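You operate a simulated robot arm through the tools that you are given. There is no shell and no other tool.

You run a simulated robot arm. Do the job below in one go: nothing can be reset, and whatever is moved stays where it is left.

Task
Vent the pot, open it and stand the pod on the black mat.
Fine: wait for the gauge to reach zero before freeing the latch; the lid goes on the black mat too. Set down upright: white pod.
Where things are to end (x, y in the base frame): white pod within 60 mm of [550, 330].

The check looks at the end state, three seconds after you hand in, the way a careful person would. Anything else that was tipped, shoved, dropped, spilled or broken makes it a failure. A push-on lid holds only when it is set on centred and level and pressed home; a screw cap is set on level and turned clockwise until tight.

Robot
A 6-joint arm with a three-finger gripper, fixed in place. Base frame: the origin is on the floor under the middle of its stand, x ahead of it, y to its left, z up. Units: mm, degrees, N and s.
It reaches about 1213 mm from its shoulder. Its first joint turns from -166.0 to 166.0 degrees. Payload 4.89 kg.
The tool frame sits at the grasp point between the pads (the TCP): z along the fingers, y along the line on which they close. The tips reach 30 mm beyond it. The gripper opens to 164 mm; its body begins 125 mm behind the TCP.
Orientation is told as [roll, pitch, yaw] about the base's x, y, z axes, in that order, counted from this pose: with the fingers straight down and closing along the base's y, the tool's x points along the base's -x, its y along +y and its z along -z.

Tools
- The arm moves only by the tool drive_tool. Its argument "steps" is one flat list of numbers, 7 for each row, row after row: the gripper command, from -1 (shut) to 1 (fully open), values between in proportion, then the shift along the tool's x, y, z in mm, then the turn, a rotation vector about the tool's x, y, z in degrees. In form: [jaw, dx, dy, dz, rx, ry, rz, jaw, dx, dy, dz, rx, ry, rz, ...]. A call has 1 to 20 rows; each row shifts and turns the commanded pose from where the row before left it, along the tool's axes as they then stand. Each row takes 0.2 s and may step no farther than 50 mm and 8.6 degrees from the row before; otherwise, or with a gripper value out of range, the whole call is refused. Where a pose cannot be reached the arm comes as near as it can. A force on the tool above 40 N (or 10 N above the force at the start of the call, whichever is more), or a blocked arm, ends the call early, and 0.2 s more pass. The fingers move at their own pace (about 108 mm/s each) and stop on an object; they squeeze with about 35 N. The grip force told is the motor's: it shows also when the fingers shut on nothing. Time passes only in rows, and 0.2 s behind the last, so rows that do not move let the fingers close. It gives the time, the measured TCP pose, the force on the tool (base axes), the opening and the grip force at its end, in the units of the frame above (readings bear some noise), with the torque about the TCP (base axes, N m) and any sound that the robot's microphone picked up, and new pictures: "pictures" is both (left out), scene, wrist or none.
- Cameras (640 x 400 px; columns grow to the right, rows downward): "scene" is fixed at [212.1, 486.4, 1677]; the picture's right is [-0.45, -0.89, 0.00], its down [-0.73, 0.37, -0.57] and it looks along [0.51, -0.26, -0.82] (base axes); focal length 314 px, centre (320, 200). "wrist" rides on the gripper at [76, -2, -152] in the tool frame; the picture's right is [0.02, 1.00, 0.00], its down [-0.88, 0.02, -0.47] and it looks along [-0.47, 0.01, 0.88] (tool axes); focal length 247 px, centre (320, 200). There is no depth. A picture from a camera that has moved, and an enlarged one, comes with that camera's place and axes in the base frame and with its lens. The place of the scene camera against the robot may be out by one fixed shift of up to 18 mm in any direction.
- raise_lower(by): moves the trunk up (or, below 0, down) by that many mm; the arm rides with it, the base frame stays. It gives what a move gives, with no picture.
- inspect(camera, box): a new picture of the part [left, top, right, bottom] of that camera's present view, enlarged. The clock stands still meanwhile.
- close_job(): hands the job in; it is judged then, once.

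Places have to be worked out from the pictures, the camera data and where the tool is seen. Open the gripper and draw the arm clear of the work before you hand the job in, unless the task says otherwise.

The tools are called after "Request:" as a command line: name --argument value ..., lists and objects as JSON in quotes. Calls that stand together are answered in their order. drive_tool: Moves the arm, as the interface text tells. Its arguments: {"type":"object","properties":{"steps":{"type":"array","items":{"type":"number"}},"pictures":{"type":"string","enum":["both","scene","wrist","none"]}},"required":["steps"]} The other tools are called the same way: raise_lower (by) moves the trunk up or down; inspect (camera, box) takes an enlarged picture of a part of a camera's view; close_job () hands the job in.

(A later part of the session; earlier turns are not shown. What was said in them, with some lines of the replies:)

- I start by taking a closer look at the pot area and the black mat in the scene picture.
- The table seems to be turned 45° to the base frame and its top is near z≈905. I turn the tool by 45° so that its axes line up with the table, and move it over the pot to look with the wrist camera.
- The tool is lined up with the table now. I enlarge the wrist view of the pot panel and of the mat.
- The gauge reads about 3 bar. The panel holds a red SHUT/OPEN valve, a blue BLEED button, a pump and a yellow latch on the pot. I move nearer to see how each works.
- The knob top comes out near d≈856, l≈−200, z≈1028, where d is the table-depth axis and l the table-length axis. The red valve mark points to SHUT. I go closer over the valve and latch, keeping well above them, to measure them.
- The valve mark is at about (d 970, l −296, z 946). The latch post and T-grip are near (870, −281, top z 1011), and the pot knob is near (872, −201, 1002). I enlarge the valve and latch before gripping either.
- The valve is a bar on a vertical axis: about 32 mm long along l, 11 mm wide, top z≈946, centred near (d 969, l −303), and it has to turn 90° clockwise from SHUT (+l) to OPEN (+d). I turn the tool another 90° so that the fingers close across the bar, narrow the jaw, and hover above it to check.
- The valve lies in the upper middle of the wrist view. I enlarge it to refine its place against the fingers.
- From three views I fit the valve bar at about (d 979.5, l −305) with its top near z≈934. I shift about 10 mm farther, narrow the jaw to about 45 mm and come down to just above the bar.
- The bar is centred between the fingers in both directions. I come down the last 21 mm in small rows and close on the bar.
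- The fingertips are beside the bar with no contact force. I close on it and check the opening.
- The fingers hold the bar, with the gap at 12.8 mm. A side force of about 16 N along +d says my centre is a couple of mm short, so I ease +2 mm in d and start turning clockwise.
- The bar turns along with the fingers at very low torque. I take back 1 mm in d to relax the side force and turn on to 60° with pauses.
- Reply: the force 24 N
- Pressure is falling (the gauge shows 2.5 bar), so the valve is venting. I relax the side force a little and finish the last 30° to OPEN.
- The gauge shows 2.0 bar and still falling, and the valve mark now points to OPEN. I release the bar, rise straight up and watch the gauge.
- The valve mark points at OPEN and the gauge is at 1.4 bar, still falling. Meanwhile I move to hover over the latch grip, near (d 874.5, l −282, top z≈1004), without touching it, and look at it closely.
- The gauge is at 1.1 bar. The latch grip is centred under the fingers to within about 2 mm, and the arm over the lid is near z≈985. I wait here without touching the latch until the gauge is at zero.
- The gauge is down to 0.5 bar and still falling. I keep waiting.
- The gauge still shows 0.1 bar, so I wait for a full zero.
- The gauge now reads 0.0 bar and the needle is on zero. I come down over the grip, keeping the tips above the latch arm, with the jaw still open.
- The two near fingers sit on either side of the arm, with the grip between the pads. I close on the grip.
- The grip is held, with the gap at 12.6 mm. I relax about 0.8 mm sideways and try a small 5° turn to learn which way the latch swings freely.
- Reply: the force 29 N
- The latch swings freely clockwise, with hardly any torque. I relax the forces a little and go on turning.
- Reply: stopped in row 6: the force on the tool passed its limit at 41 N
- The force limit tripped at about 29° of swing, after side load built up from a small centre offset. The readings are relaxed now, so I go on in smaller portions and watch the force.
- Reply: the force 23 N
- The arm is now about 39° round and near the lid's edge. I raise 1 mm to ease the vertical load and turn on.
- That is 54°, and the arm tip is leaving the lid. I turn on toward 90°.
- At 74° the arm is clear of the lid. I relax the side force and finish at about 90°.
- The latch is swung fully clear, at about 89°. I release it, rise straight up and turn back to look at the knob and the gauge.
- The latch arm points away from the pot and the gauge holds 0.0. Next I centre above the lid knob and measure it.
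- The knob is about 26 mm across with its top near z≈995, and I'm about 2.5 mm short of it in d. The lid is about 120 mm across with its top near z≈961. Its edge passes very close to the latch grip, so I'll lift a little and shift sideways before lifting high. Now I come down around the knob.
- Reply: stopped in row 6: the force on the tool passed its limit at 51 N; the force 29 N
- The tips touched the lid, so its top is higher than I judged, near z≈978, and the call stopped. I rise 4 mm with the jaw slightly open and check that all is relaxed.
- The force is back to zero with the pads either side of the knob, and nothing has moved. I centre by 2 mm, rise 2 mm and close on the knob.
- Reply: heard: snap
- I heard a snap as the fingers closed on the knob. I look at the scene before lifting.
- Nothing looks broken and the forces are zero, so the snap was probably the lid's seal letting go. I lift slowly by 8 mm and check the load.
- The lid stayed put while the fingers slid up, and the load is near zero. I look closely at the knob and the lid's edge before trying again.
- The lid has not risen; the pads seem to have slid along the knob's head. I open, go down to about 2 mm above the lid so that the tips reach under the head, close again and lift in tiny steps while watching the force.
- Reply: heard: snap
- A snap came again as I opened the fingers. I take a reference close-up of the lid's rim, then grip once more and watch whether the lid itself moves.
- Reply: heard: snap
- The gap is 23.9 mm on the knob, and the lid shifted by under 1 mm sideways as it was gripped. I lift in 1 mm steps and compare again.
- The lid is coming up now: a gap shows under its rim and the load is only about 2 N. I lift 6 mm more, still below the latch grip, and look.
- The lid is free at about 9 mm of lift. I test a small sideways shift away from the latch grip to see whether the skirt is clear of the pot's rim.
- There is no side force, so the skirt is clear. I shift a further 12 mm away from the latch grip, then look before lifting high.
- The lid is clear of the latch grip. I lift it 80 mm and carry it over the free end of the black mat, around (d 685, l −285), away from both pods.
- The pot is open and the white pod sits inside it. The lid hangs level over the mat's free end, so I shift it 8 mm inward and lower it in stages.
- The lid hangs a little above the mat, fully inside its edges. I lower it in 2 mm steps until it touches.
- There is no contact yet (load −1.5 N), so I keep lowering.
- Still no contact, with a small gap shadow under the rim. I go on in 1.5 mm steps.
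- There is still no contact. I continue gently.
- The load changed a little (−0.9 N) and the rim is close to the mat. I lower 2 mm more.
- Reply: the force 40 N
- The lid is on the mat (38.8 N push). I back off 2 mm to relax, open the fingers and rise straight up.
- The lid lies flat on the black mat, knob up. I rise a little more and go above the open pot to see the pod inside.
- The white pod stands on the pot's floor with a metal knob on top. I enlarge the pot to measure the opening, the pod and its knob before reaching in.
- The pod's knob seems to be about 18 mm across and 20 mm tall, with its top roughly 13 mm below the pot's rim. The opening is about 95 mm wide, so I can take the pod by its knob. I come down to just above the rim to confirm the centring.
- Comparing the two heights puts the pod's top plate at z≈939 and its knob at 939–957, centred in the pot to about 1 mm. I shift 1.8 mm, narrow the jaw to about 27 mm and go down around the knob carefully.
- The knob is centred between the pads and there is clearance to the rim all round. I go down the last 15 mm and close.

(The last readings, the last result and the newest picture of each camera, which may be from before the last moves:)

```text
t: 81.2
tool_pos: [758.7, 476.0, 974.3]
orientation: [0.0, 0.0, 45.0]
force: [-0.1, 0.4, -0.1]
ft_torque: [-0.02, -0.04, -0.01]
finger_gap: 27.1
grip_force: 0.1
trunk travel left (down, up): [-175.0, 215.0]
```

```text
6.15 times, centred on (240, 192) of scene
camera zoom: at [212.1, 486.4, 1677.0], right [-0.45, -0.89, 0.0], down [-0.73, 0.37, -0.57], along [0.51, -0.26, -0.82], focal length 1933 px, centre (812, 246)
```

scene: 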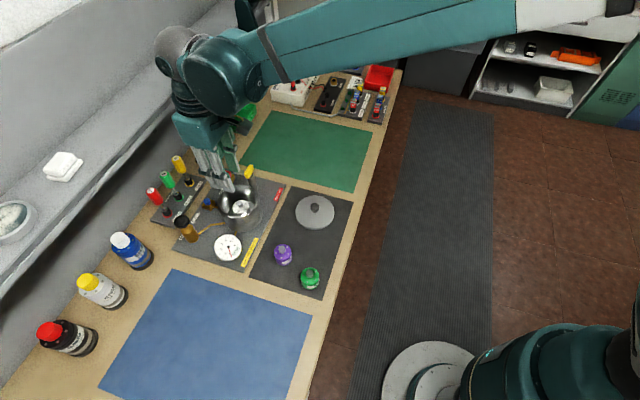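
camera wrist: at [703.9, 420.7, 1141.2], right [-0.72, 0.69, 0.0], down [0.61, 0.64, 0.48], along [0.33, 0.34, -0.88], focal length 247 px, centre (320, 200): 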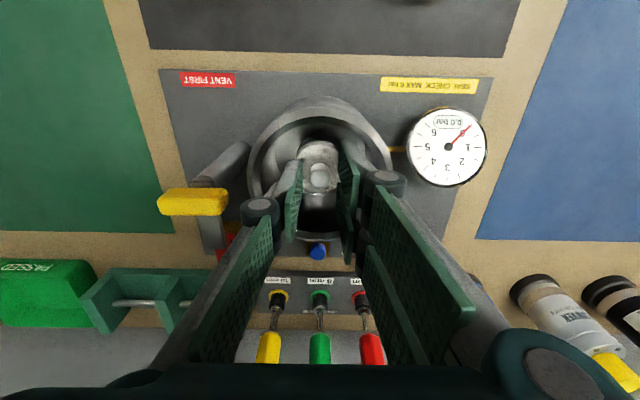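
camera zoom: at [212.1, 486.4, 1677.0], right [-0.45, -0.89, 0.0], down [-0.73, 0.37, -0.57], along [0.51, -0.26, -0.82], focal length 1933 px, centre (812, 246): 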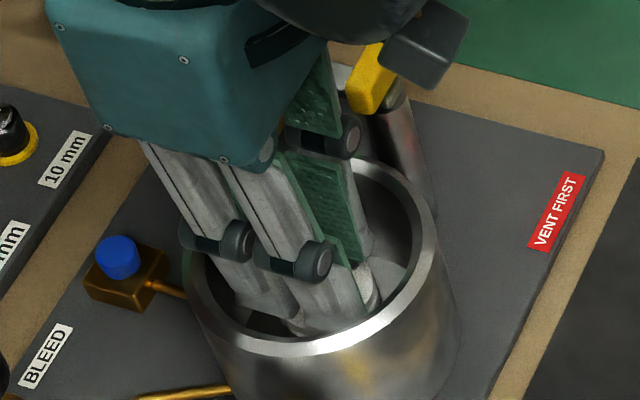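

No contact, and the knob sits between the pads. I close on it.

Request:
drive_tool --steps '[-1, 0, 0, 0, 0, 0, 0, -1, 0, 0, 0, 0, 0, 0, -1, 0, 0, 0, 0, 0, 0]' --pictures "none"

Request:
inspect --camera "wrist" --box '[255, 100, 385, 210]'

```text
t: 82.0
tool_pos: [758.1, 474.2, 974.8]
orientation: [-0.1, -0.1, 45.2]
force: [0.4, -0.3, -1.1]
ft_torque: [-0.01, 0.0, 0.0]
finger_gap: 16.4
grip_force: 34.7
trunk travel left (down, up): [-175.0, 215.0]
```

```text
3.64 times, centred on (320, 155) of wrist
camera zoom: at [704.2, 420.7, 1126.5], right [-0.72, 0.69, 0.0], down [0.61, 0.64, 0.48], along [0.33, 0.34, -0.88], focal length 898 px, centre (320, 364)
```

zoom: 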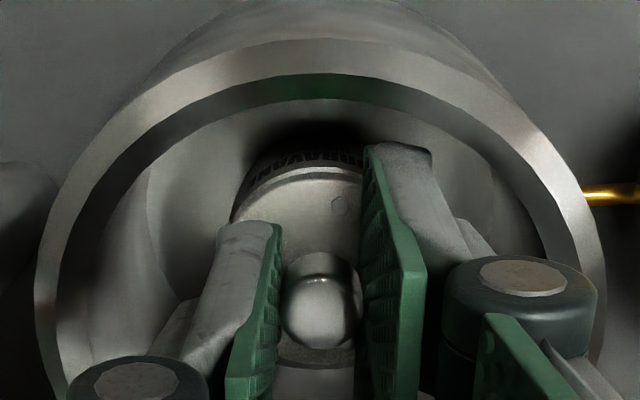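

The knob is held, with the gap at 16.4 mm. I lift slowly at first and check that the pod comes along.

Request:
drive_tool --steps '[-1, 0, 0, -2, 0, 0, 0, -1, 0, 0, -4, 0, 0, 0, -1, 0, 0, -6, 0, 0, 0, -1, 0, 0, 0, 0, 0, 0]' --pictures "none"

Request:
inspect --camera "wrist" --box '[255, 100, 385, 210]'

Request:
inspect --camera "scene" --box '[205, 160, 275, 225]'

```text
t: 83.0
tool_pos: [757.2, 474.1, 987.6]
orientation: [0.0, -0.1, 45.1]
force: [-0.1, -0.3, -1.6]
ft_torque: [0.01, -0.02, 0.01]
finger_gap: 16.4
grip_force: 34.8
trunk travel left (down, up): [-175.0, 215.0]
```

```text
3.64 times, centred on (320, 155) of wrist
camera zoom: at [703.6, 420.5, 1138.9], right [-0.72, 0.69, 0.0], down [0.61, 0.64, 0.48], along [0.33, 0.34, -0.88], focal length 898 px, centre (320, 364)
```

zoom: 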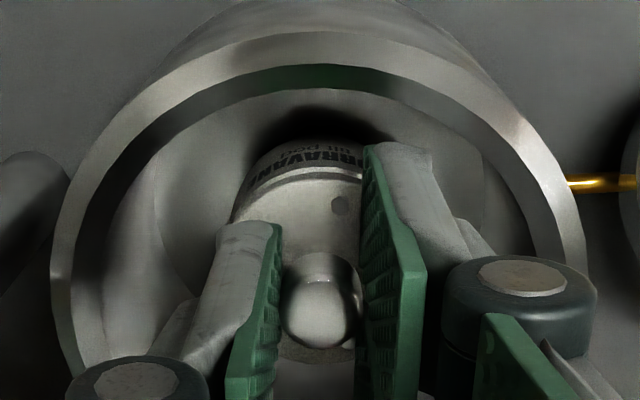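

```text
6.15 times, centred on (240, 192) of scene
camera zoom: at [212.1, 486.4, 1677.0], right [-0.45, -0.89, 0.0], down [-0.73, 0.37, -0.57], along [0.51, -0.26, -0.82], focal length 1933 px, centre (812, 246)
```

zoom: 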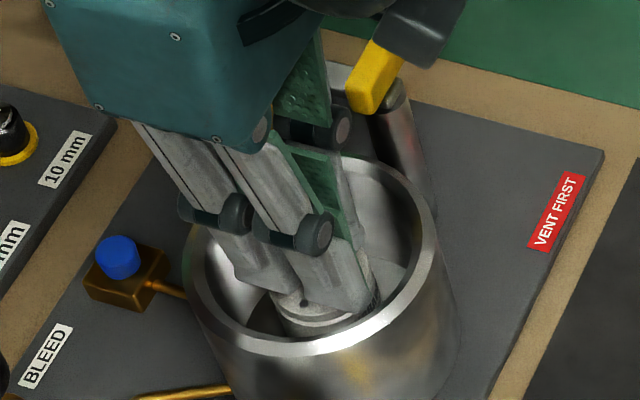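

The pod is rising with the fingers (the load is about 1.6 N). I lift it clear of the rim and carry it over the mat to above (550, 330).

Request:
drive_tool --steps '[-1, 0, 0, -15, 0, 0, 0, -1, 0, 0, -25, 0, 0, 0, -1, 0, 0, -30, 0, 0, 0, -1, 0, 0, -23, 0, 0, 0, -1, 20, 3.5, 0, 0, 0, 0, -1, 41, 7.3, 0, 0, 0, 0, -1, 41, 7.3, 0, 0, 0, 0, -1, 41, 7.3, 0, 0, 0, 0, -1, 41, 7.3, 0, 0, 0, 0, -1, 41, 7.3, 0, 0, 0, 0, -1, 25, 4.5, 0, 0, 0, 0, -1, 0, 0, 0, 0, 0, 0]' --pictures "both"

Request:
inspect --camera "scene" --box '[220, 160, 380, 300]'

```text
t: 85.6
tool_pos: [547.2, 330.3, 1078.9]
orientation: [0.0, -0.1, 45.0]
force: [-0.2, -0.8, -2.0]
ft_torque: [0.07, -0.09, -0.02]
finger_gap: 16.6
grip_force: 34.9
trunk travel left (down, up): [-175.0, 215.0]
camera wrist: at [493.0, 276.1, 1232.2], right [-0.72, 0.69, 0.0], down [0.61, 0.64, 0.48], along [0.33, 0.34, -0.88], focal length 247 px, centre (320, 200)
```

scene: 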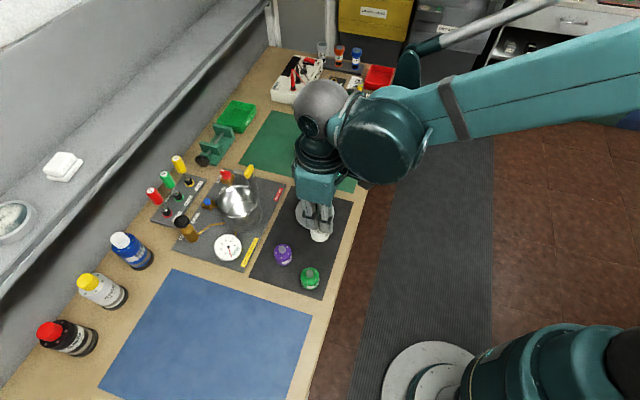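
wrist: 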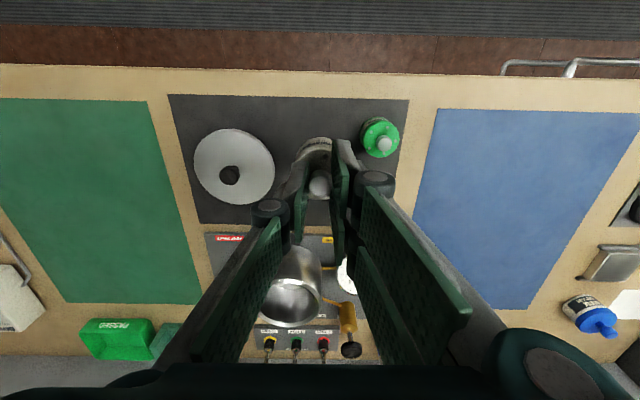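

```text
2.86 times, centred on (300, 230) of scene
camera zoom: at [212.1, 486.4, 1677.0], right [-0.45, -0.89, 0.0], down [-0.73, 0.37, -0.57], along [0.51, -0.26, -0.82], focal length 898 px, centre (377, 114)
```

zoom: 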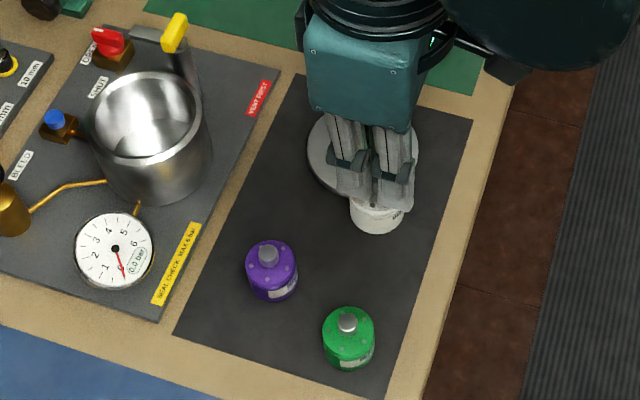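

The pod hangs upright over (547, 330), clear of the lid and the other pods. I lower it most of the way.

Request:
drive_tool --steps '[-1, -2, -1.5, 30, 0, 0, 0, -1, 0, 0, 30, 0, 0, 0, -1, 0, 0, 25, 0, 0, 0, -1, 0, 0, 15, 0, 0, 0, -1, 0, 0, 8, 0, 0, 0, -1, 0, 0, 0, 0, 0, 0]' --pictures "both"

Request:
inspect --camera "scene" --box '[270, 200, 350, 280]'

```text
t: 87.0
tool_pos: [552.0, 330.2, 971.0]
orientation: [0.0, -0.2, 45.1]
force: [-0.2, 0.1, -2.0]
ft_torque: [-0.05, 0.0, -0.03]
finger_gap: 16.3
grip_force: 34.7
trunk travel left (down, up): [-175.0, 215.0]
camera wrist: at [498.6, 275.0, 1122.6], right [-0.72, 0.69, 0.0], down [0.61, 0.64, 0.48], along [0.33, 0.34, -0.88], focal length 247 px, centre (320, 200)
```

scene: 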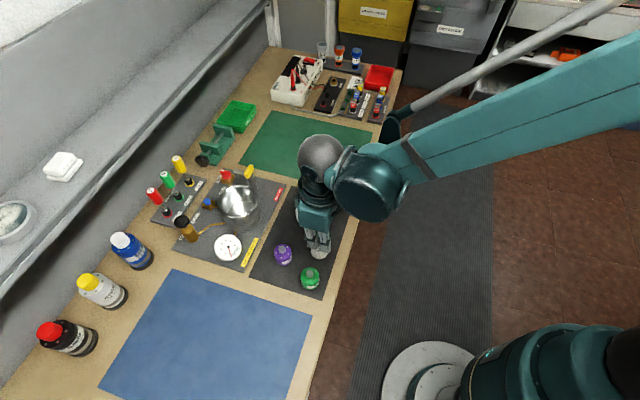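
wrist: 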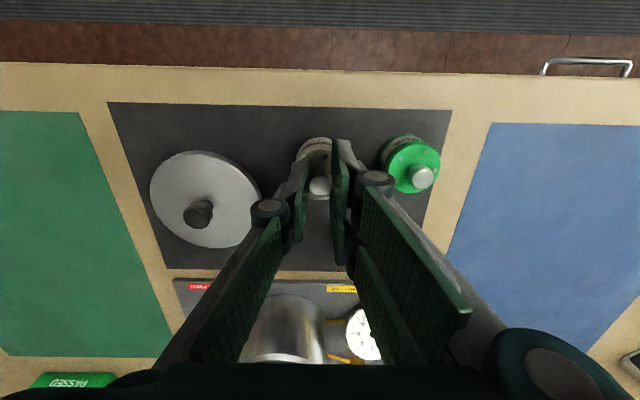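

```text
5.00 times, centred on (310, 240) of scene
camera zoom: at [212.1, 486.4, 1677.0], right [-0.45, -0.89, 0.0], down [-0.73, 0.37, -0.57], along [0.51, -0.26, -0.82], focal length 1571 px, centre (370, 0)
```

zoom: 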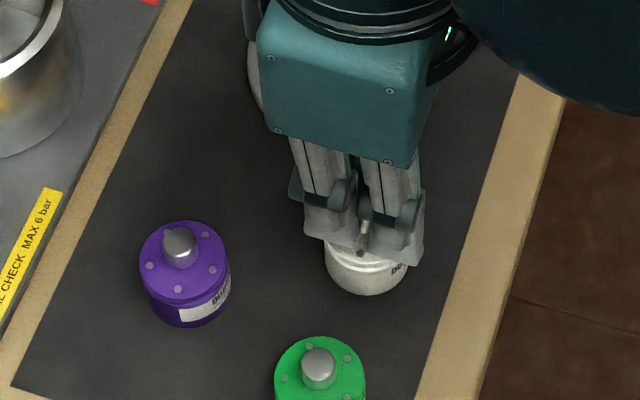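

The pod is a little above the mat. I lower in 2 mm steps and watch the force.

Request:
drive_tool --steps '[-1, 0, 0, 2, 0, 0, 0, -1, 0, 0, 2, 0, 0, 0, -1, 0, 0, 2, 0, 0, 0, -1, 0, 0, 2, 0, 0, 0, -1, 0, 0, 2, 0, 0, 0, -1, 0, 0, 0, 0, 0, 0]' --pictures "none"

Request:
inspect --camera "scene" --box '[290, 220, 350, 270]'

```text
t: 88.4
tool_pos: [552.8, 330.7, 960.8]
orientation: [0.0, -0.1, 45.1]
force: [0.4, 0.8, -2.1]
ft_torque: [-0.01, -0.01, 0.0]
finger_gap: 16.7
grip_force: 35.0
trunk travel left (down, up): [-175.0, 215.0]
```

```text
8.00 times, centred on (320, 245) of scene
camera zoom: at [212.1, 486.4, 1677.0], right [-0.45, -0.89, 0.0], down [-0.73, 0.37, -0.57], along [0.51, -0.26, -0.82], focal length 2513 px, centre (320, -160)
```

zoom: 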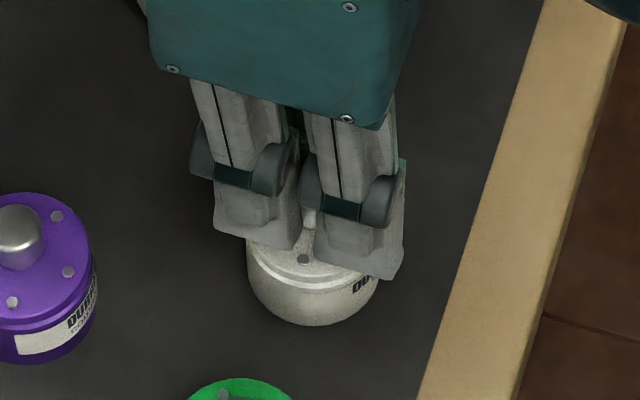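

There is no contact yet. I lower on.

Request:
drive_tool --steps '[-1, 0, 0, 2, 0, 0, 0, -1, 0, 0, 1.5, 0, 0, 0, -1, 0, 0, 1.5, 0, 0, 0, -1, 0, 0, 0, 0, 0, 0]' --pictures "none"

Request:
drive_tool --steps '[-1, 0, 0, 1, 0, 0, 0, -1, 0, 0, 1, 0, 0, 0, -1, 0, 0, 0, 0, 0, 0]' --pictures "none"

Request:
inspect --camera "scene" --box '[290, 220, 350, 270]'

```text
t: 89.4
tool_pos: [552.2, 329.8, 955.9]
orientation: [0.0, -0.2, 45.0]
force: [-0.9, 6.3, 21.3]
ft_torque: [0.16, -0.25, 0.07]
finger_gap: 16.6
grip_force: 35.3
trunk travel left (down, up): [-175.0, 215.0]
```

```text
t: 89.8
tool_pos: [551.7, 330.0, 956.1]
orientation: [0.0, -0.2, 45.2]
force: [-4.6, 2.3, 28.8]
ft_torque: [-0.08, 0.31, -0.03]
finger_gap: 16.5
grip_force: 35.3
trunk travel left (down, up): [-175.0, 215.0]
stopped in row 2: the force on the tool passed its limit at 42 N (the readings are from after the stop); the commanded pose is now the measured one
```

```text
8.00 times, centred on (320, 245) of scene
camera zoom: at [212.1, 486.4, 1677.0], right [-0.45, -0.89, 0.0], down [-0.73, 0.37, -0.57], along [0.51, -0.26, -0.82], focal length 2513 px, centre (320, -160)
```

zoom: 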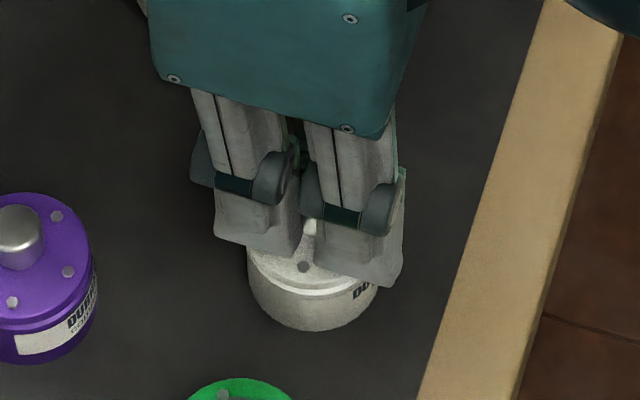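

The pod stands on the mat. I back off 1.5 mm to relax, open the fingers gently and rise straight up.

Request:
drive_tool --steps '[-1, 0, 0, -1.5, 0, 0, 0, -1, 0, 0, 0, 0, 0, 0, -0.6, 0, 0, 0, 0, 0, 0, -0.6, 0, 0, 0, 0, 0, 0, -0.6, 0, 0, -10, 0, 0, 0, -0.6, 0, 0, -25, 0, 0, 0, -0.6, 0, 0, -45, 0, 0, 0, -0.6, 0, 0, -50, 0, 0, 0, -0.6, 0, 0, 0, 0, 0, 0]' --pictures "both"

Request:
inspect --camera "scene" --box '[260, 180, 360, 300]'

Request:
inspect --camera "wrist" --box '[160, 80, 440, 240]'

```text
t: 91.8
tool_pos: [551.4, 329.5, 1087.9]
orientation: [0.0, -0.2, 45.1]
force: [0.4, -0.5, 0.5]
ft_torque: [0.07, -0.09, -0.02]
finger_gap: 32.9
grip_force: 0.0
trunk travel left (down, up): [-175.0, 215.0]
camera wrist: at [497.1, 273.5, 1239.8], right [-0.72, 0.69, 0.0], down [0.61, 0.64, 0.48], along [0.33, 0.34, -0.88], focal length 247 px, centre (320, 200)
```

scene: 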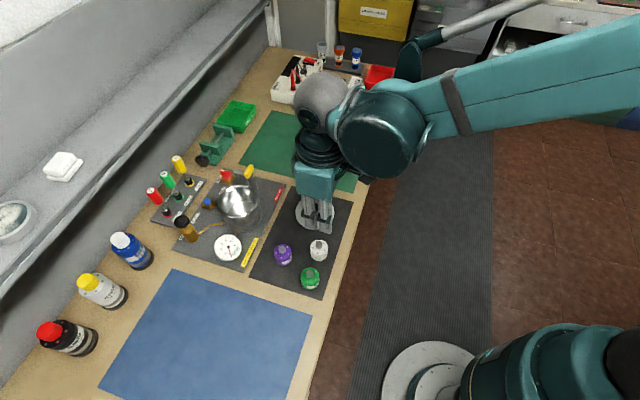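
wrist: 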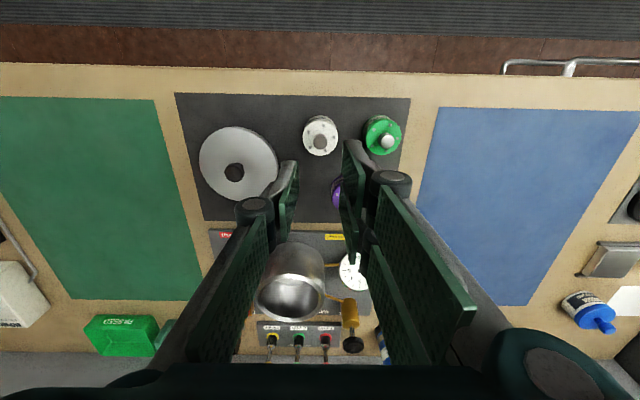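

```text
3.33 times, centred on (310, 240) of scene
camera zoom: at [212.1, 486.4, 1677.0], right [-0.45, -0.89, 0.0], down [-0.73, 0.37, -0.57], along [0.51, -0.26, -0.82], focal length 1047 px, centre (353, 67)
```

zoom: 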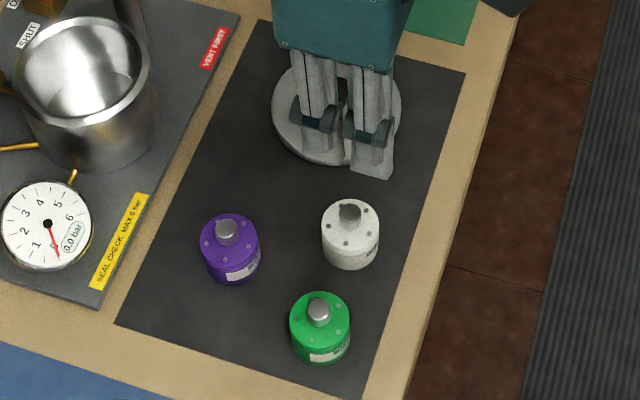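

```text
2.29 times, centred on (300, 160) of wrist
camera zoom: at [497.1, 273.5, 1239.8], right [-0.72, 0.69, 0.0], down [0.61, 0.64, 0.48], along [0.33, 0.34, -0.88], focal length 564 px, centre (366, 291)
```

zoom: 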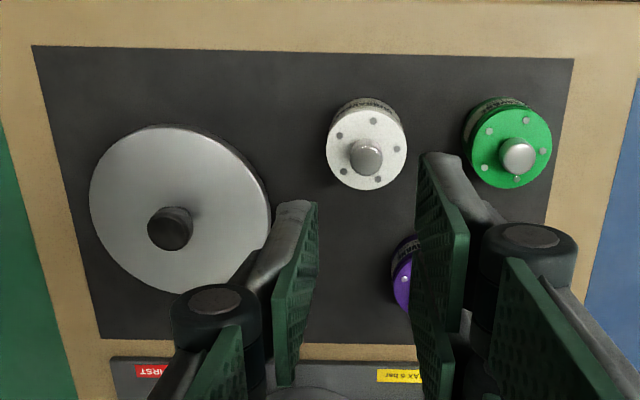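

The white pod stands upright at about (551, 330), the lid lies on the mat, and the other pods are undisturbed. I draw the arm up and clear with the gripper open, then make a last check.

Request:
drive_tool --steps '[-0.6, 0, 0, -50, 0, 0, 0, -0.6, 0, 0, -50, 0, 0, 0, -0.6, 0, 0, -50, 0, 0, 0, 1, 0, -45, -20, 0, 0, 0, 1, 0, -45, 0, 0, 0, 0, 1, 10, -45, 0, 0, 0, 0, 1, 30, -38, 0, 0, 0, 0, 1, 40, -20, 0, 0, 0, 0, 1, 0, 0, 0, 0, 0, 0, 1, 0, 0, 0, 0, 0, 0]' --pictures "both"

Request:
inspect --camera "scene" --box '[150, 130, 360, 310]'

Request:
inspect --camera "scene" --box '[250, 180, 360, 300]'

```text
t: 94.0
tool_pos: [632.1, 136.9, 1257.0]
orientation: [0.1, -0.2, 45.1]
force: [-1.4, -1.3, 0.1]
ft_torque: [0.09, -0.07, -0.01]
finger_gap: 164.0
grip_force: 0.1
trunk travel left (down, up): [-175.0, 215.0]
camera wrist: at [577.9, 81.6, 1408.9], right [-0.72, 0.69, 0.0], down [0.61, 0.64, 0.48], along [0.33, 0.34, -0.88], focal length 247 px, centre (320, 200)
```

scene: 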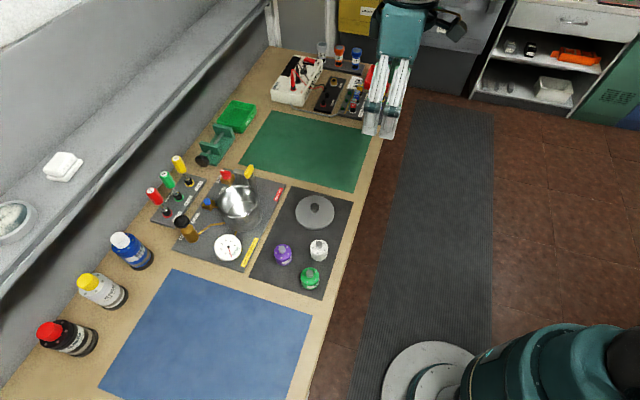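
wrist: 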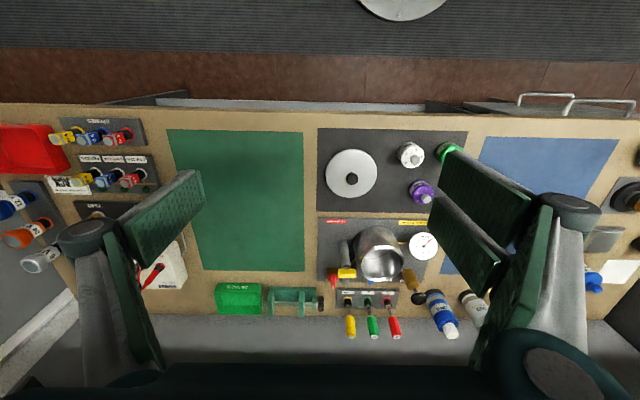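

```text
2.22 times, centred on (255, 220) of scene
camera zoom: at [212.1, 486.4, 1677.0], right [-0.45, -0.89, 0.0], down [-0.73, 0.37, -0.57], along [0.51, -0.26, -0.82], focal length 698 px, centre (464, 156)
```

zoom: 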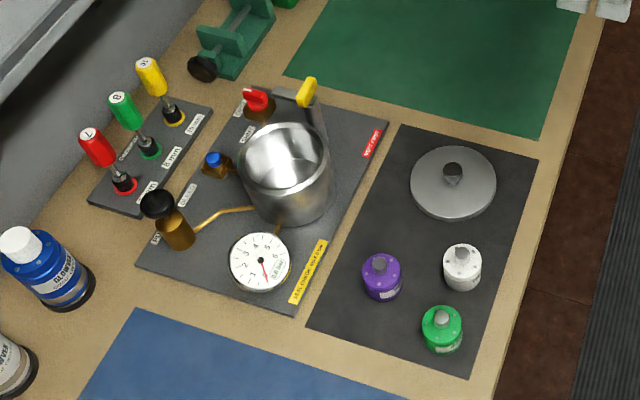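

```text
3.33 times, centred on (305, 240) of scene
camera zoom: at [212.1, 486.4, 1677.0], right [-0.45, -0.89, 0.0], down [-0.73, 0.37, -0.57], along [0.51, -0.26, -0.82], focal length 1047 px, centre (370, 67)
```

zoom: 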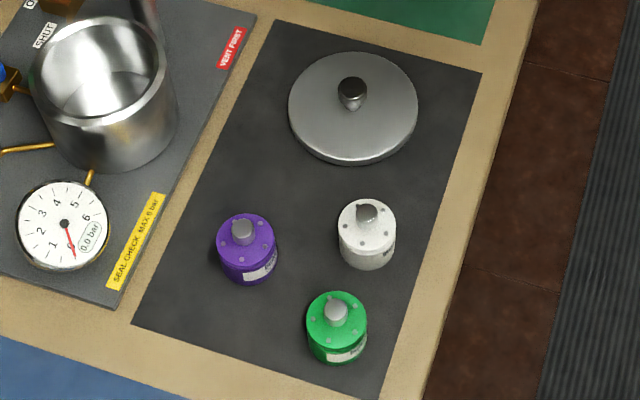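

Everything is in place: the valve is open, the gauge reads 0.0, the latch is swung aside, the lid is flat on the black mat, and the white pod stands upright at about (551, 330). The other items are untouched and the arm is clear with its gripper open. I hand the job in.

Request:
close_job

```text
The job is handed in.
```

The pot is vented and open, and the white pod is standing upright on the black mat at about (551, 330), roughly 1 mm from the target. I handed the job in and have not seen the check's result.

- **Venting:** I turned the red valve to OPEN and waited for the gauge to read 0.0 bar before touching the latch. The valve is still open.
- **Latch and lid:** I swung the latch aside, and the lid lies flat, knob up, at the free end of the black mat.
- **One mishap:** while going for the lid knob, the fingertips pressed on the closed lid. The push peaked at about 51 N before the arm stopped itself. I backed off at once and saw no damage or movement.
- **Sounds:** the microphone heard a snap three times as the fingers closed on or let go of the lid knob. I took it to be the lid's seal working loose. Nothing looks broken.

In the last pictures the purple and green pods and the rest of the bench look undisturbed. The arm is clear with its gripper open.
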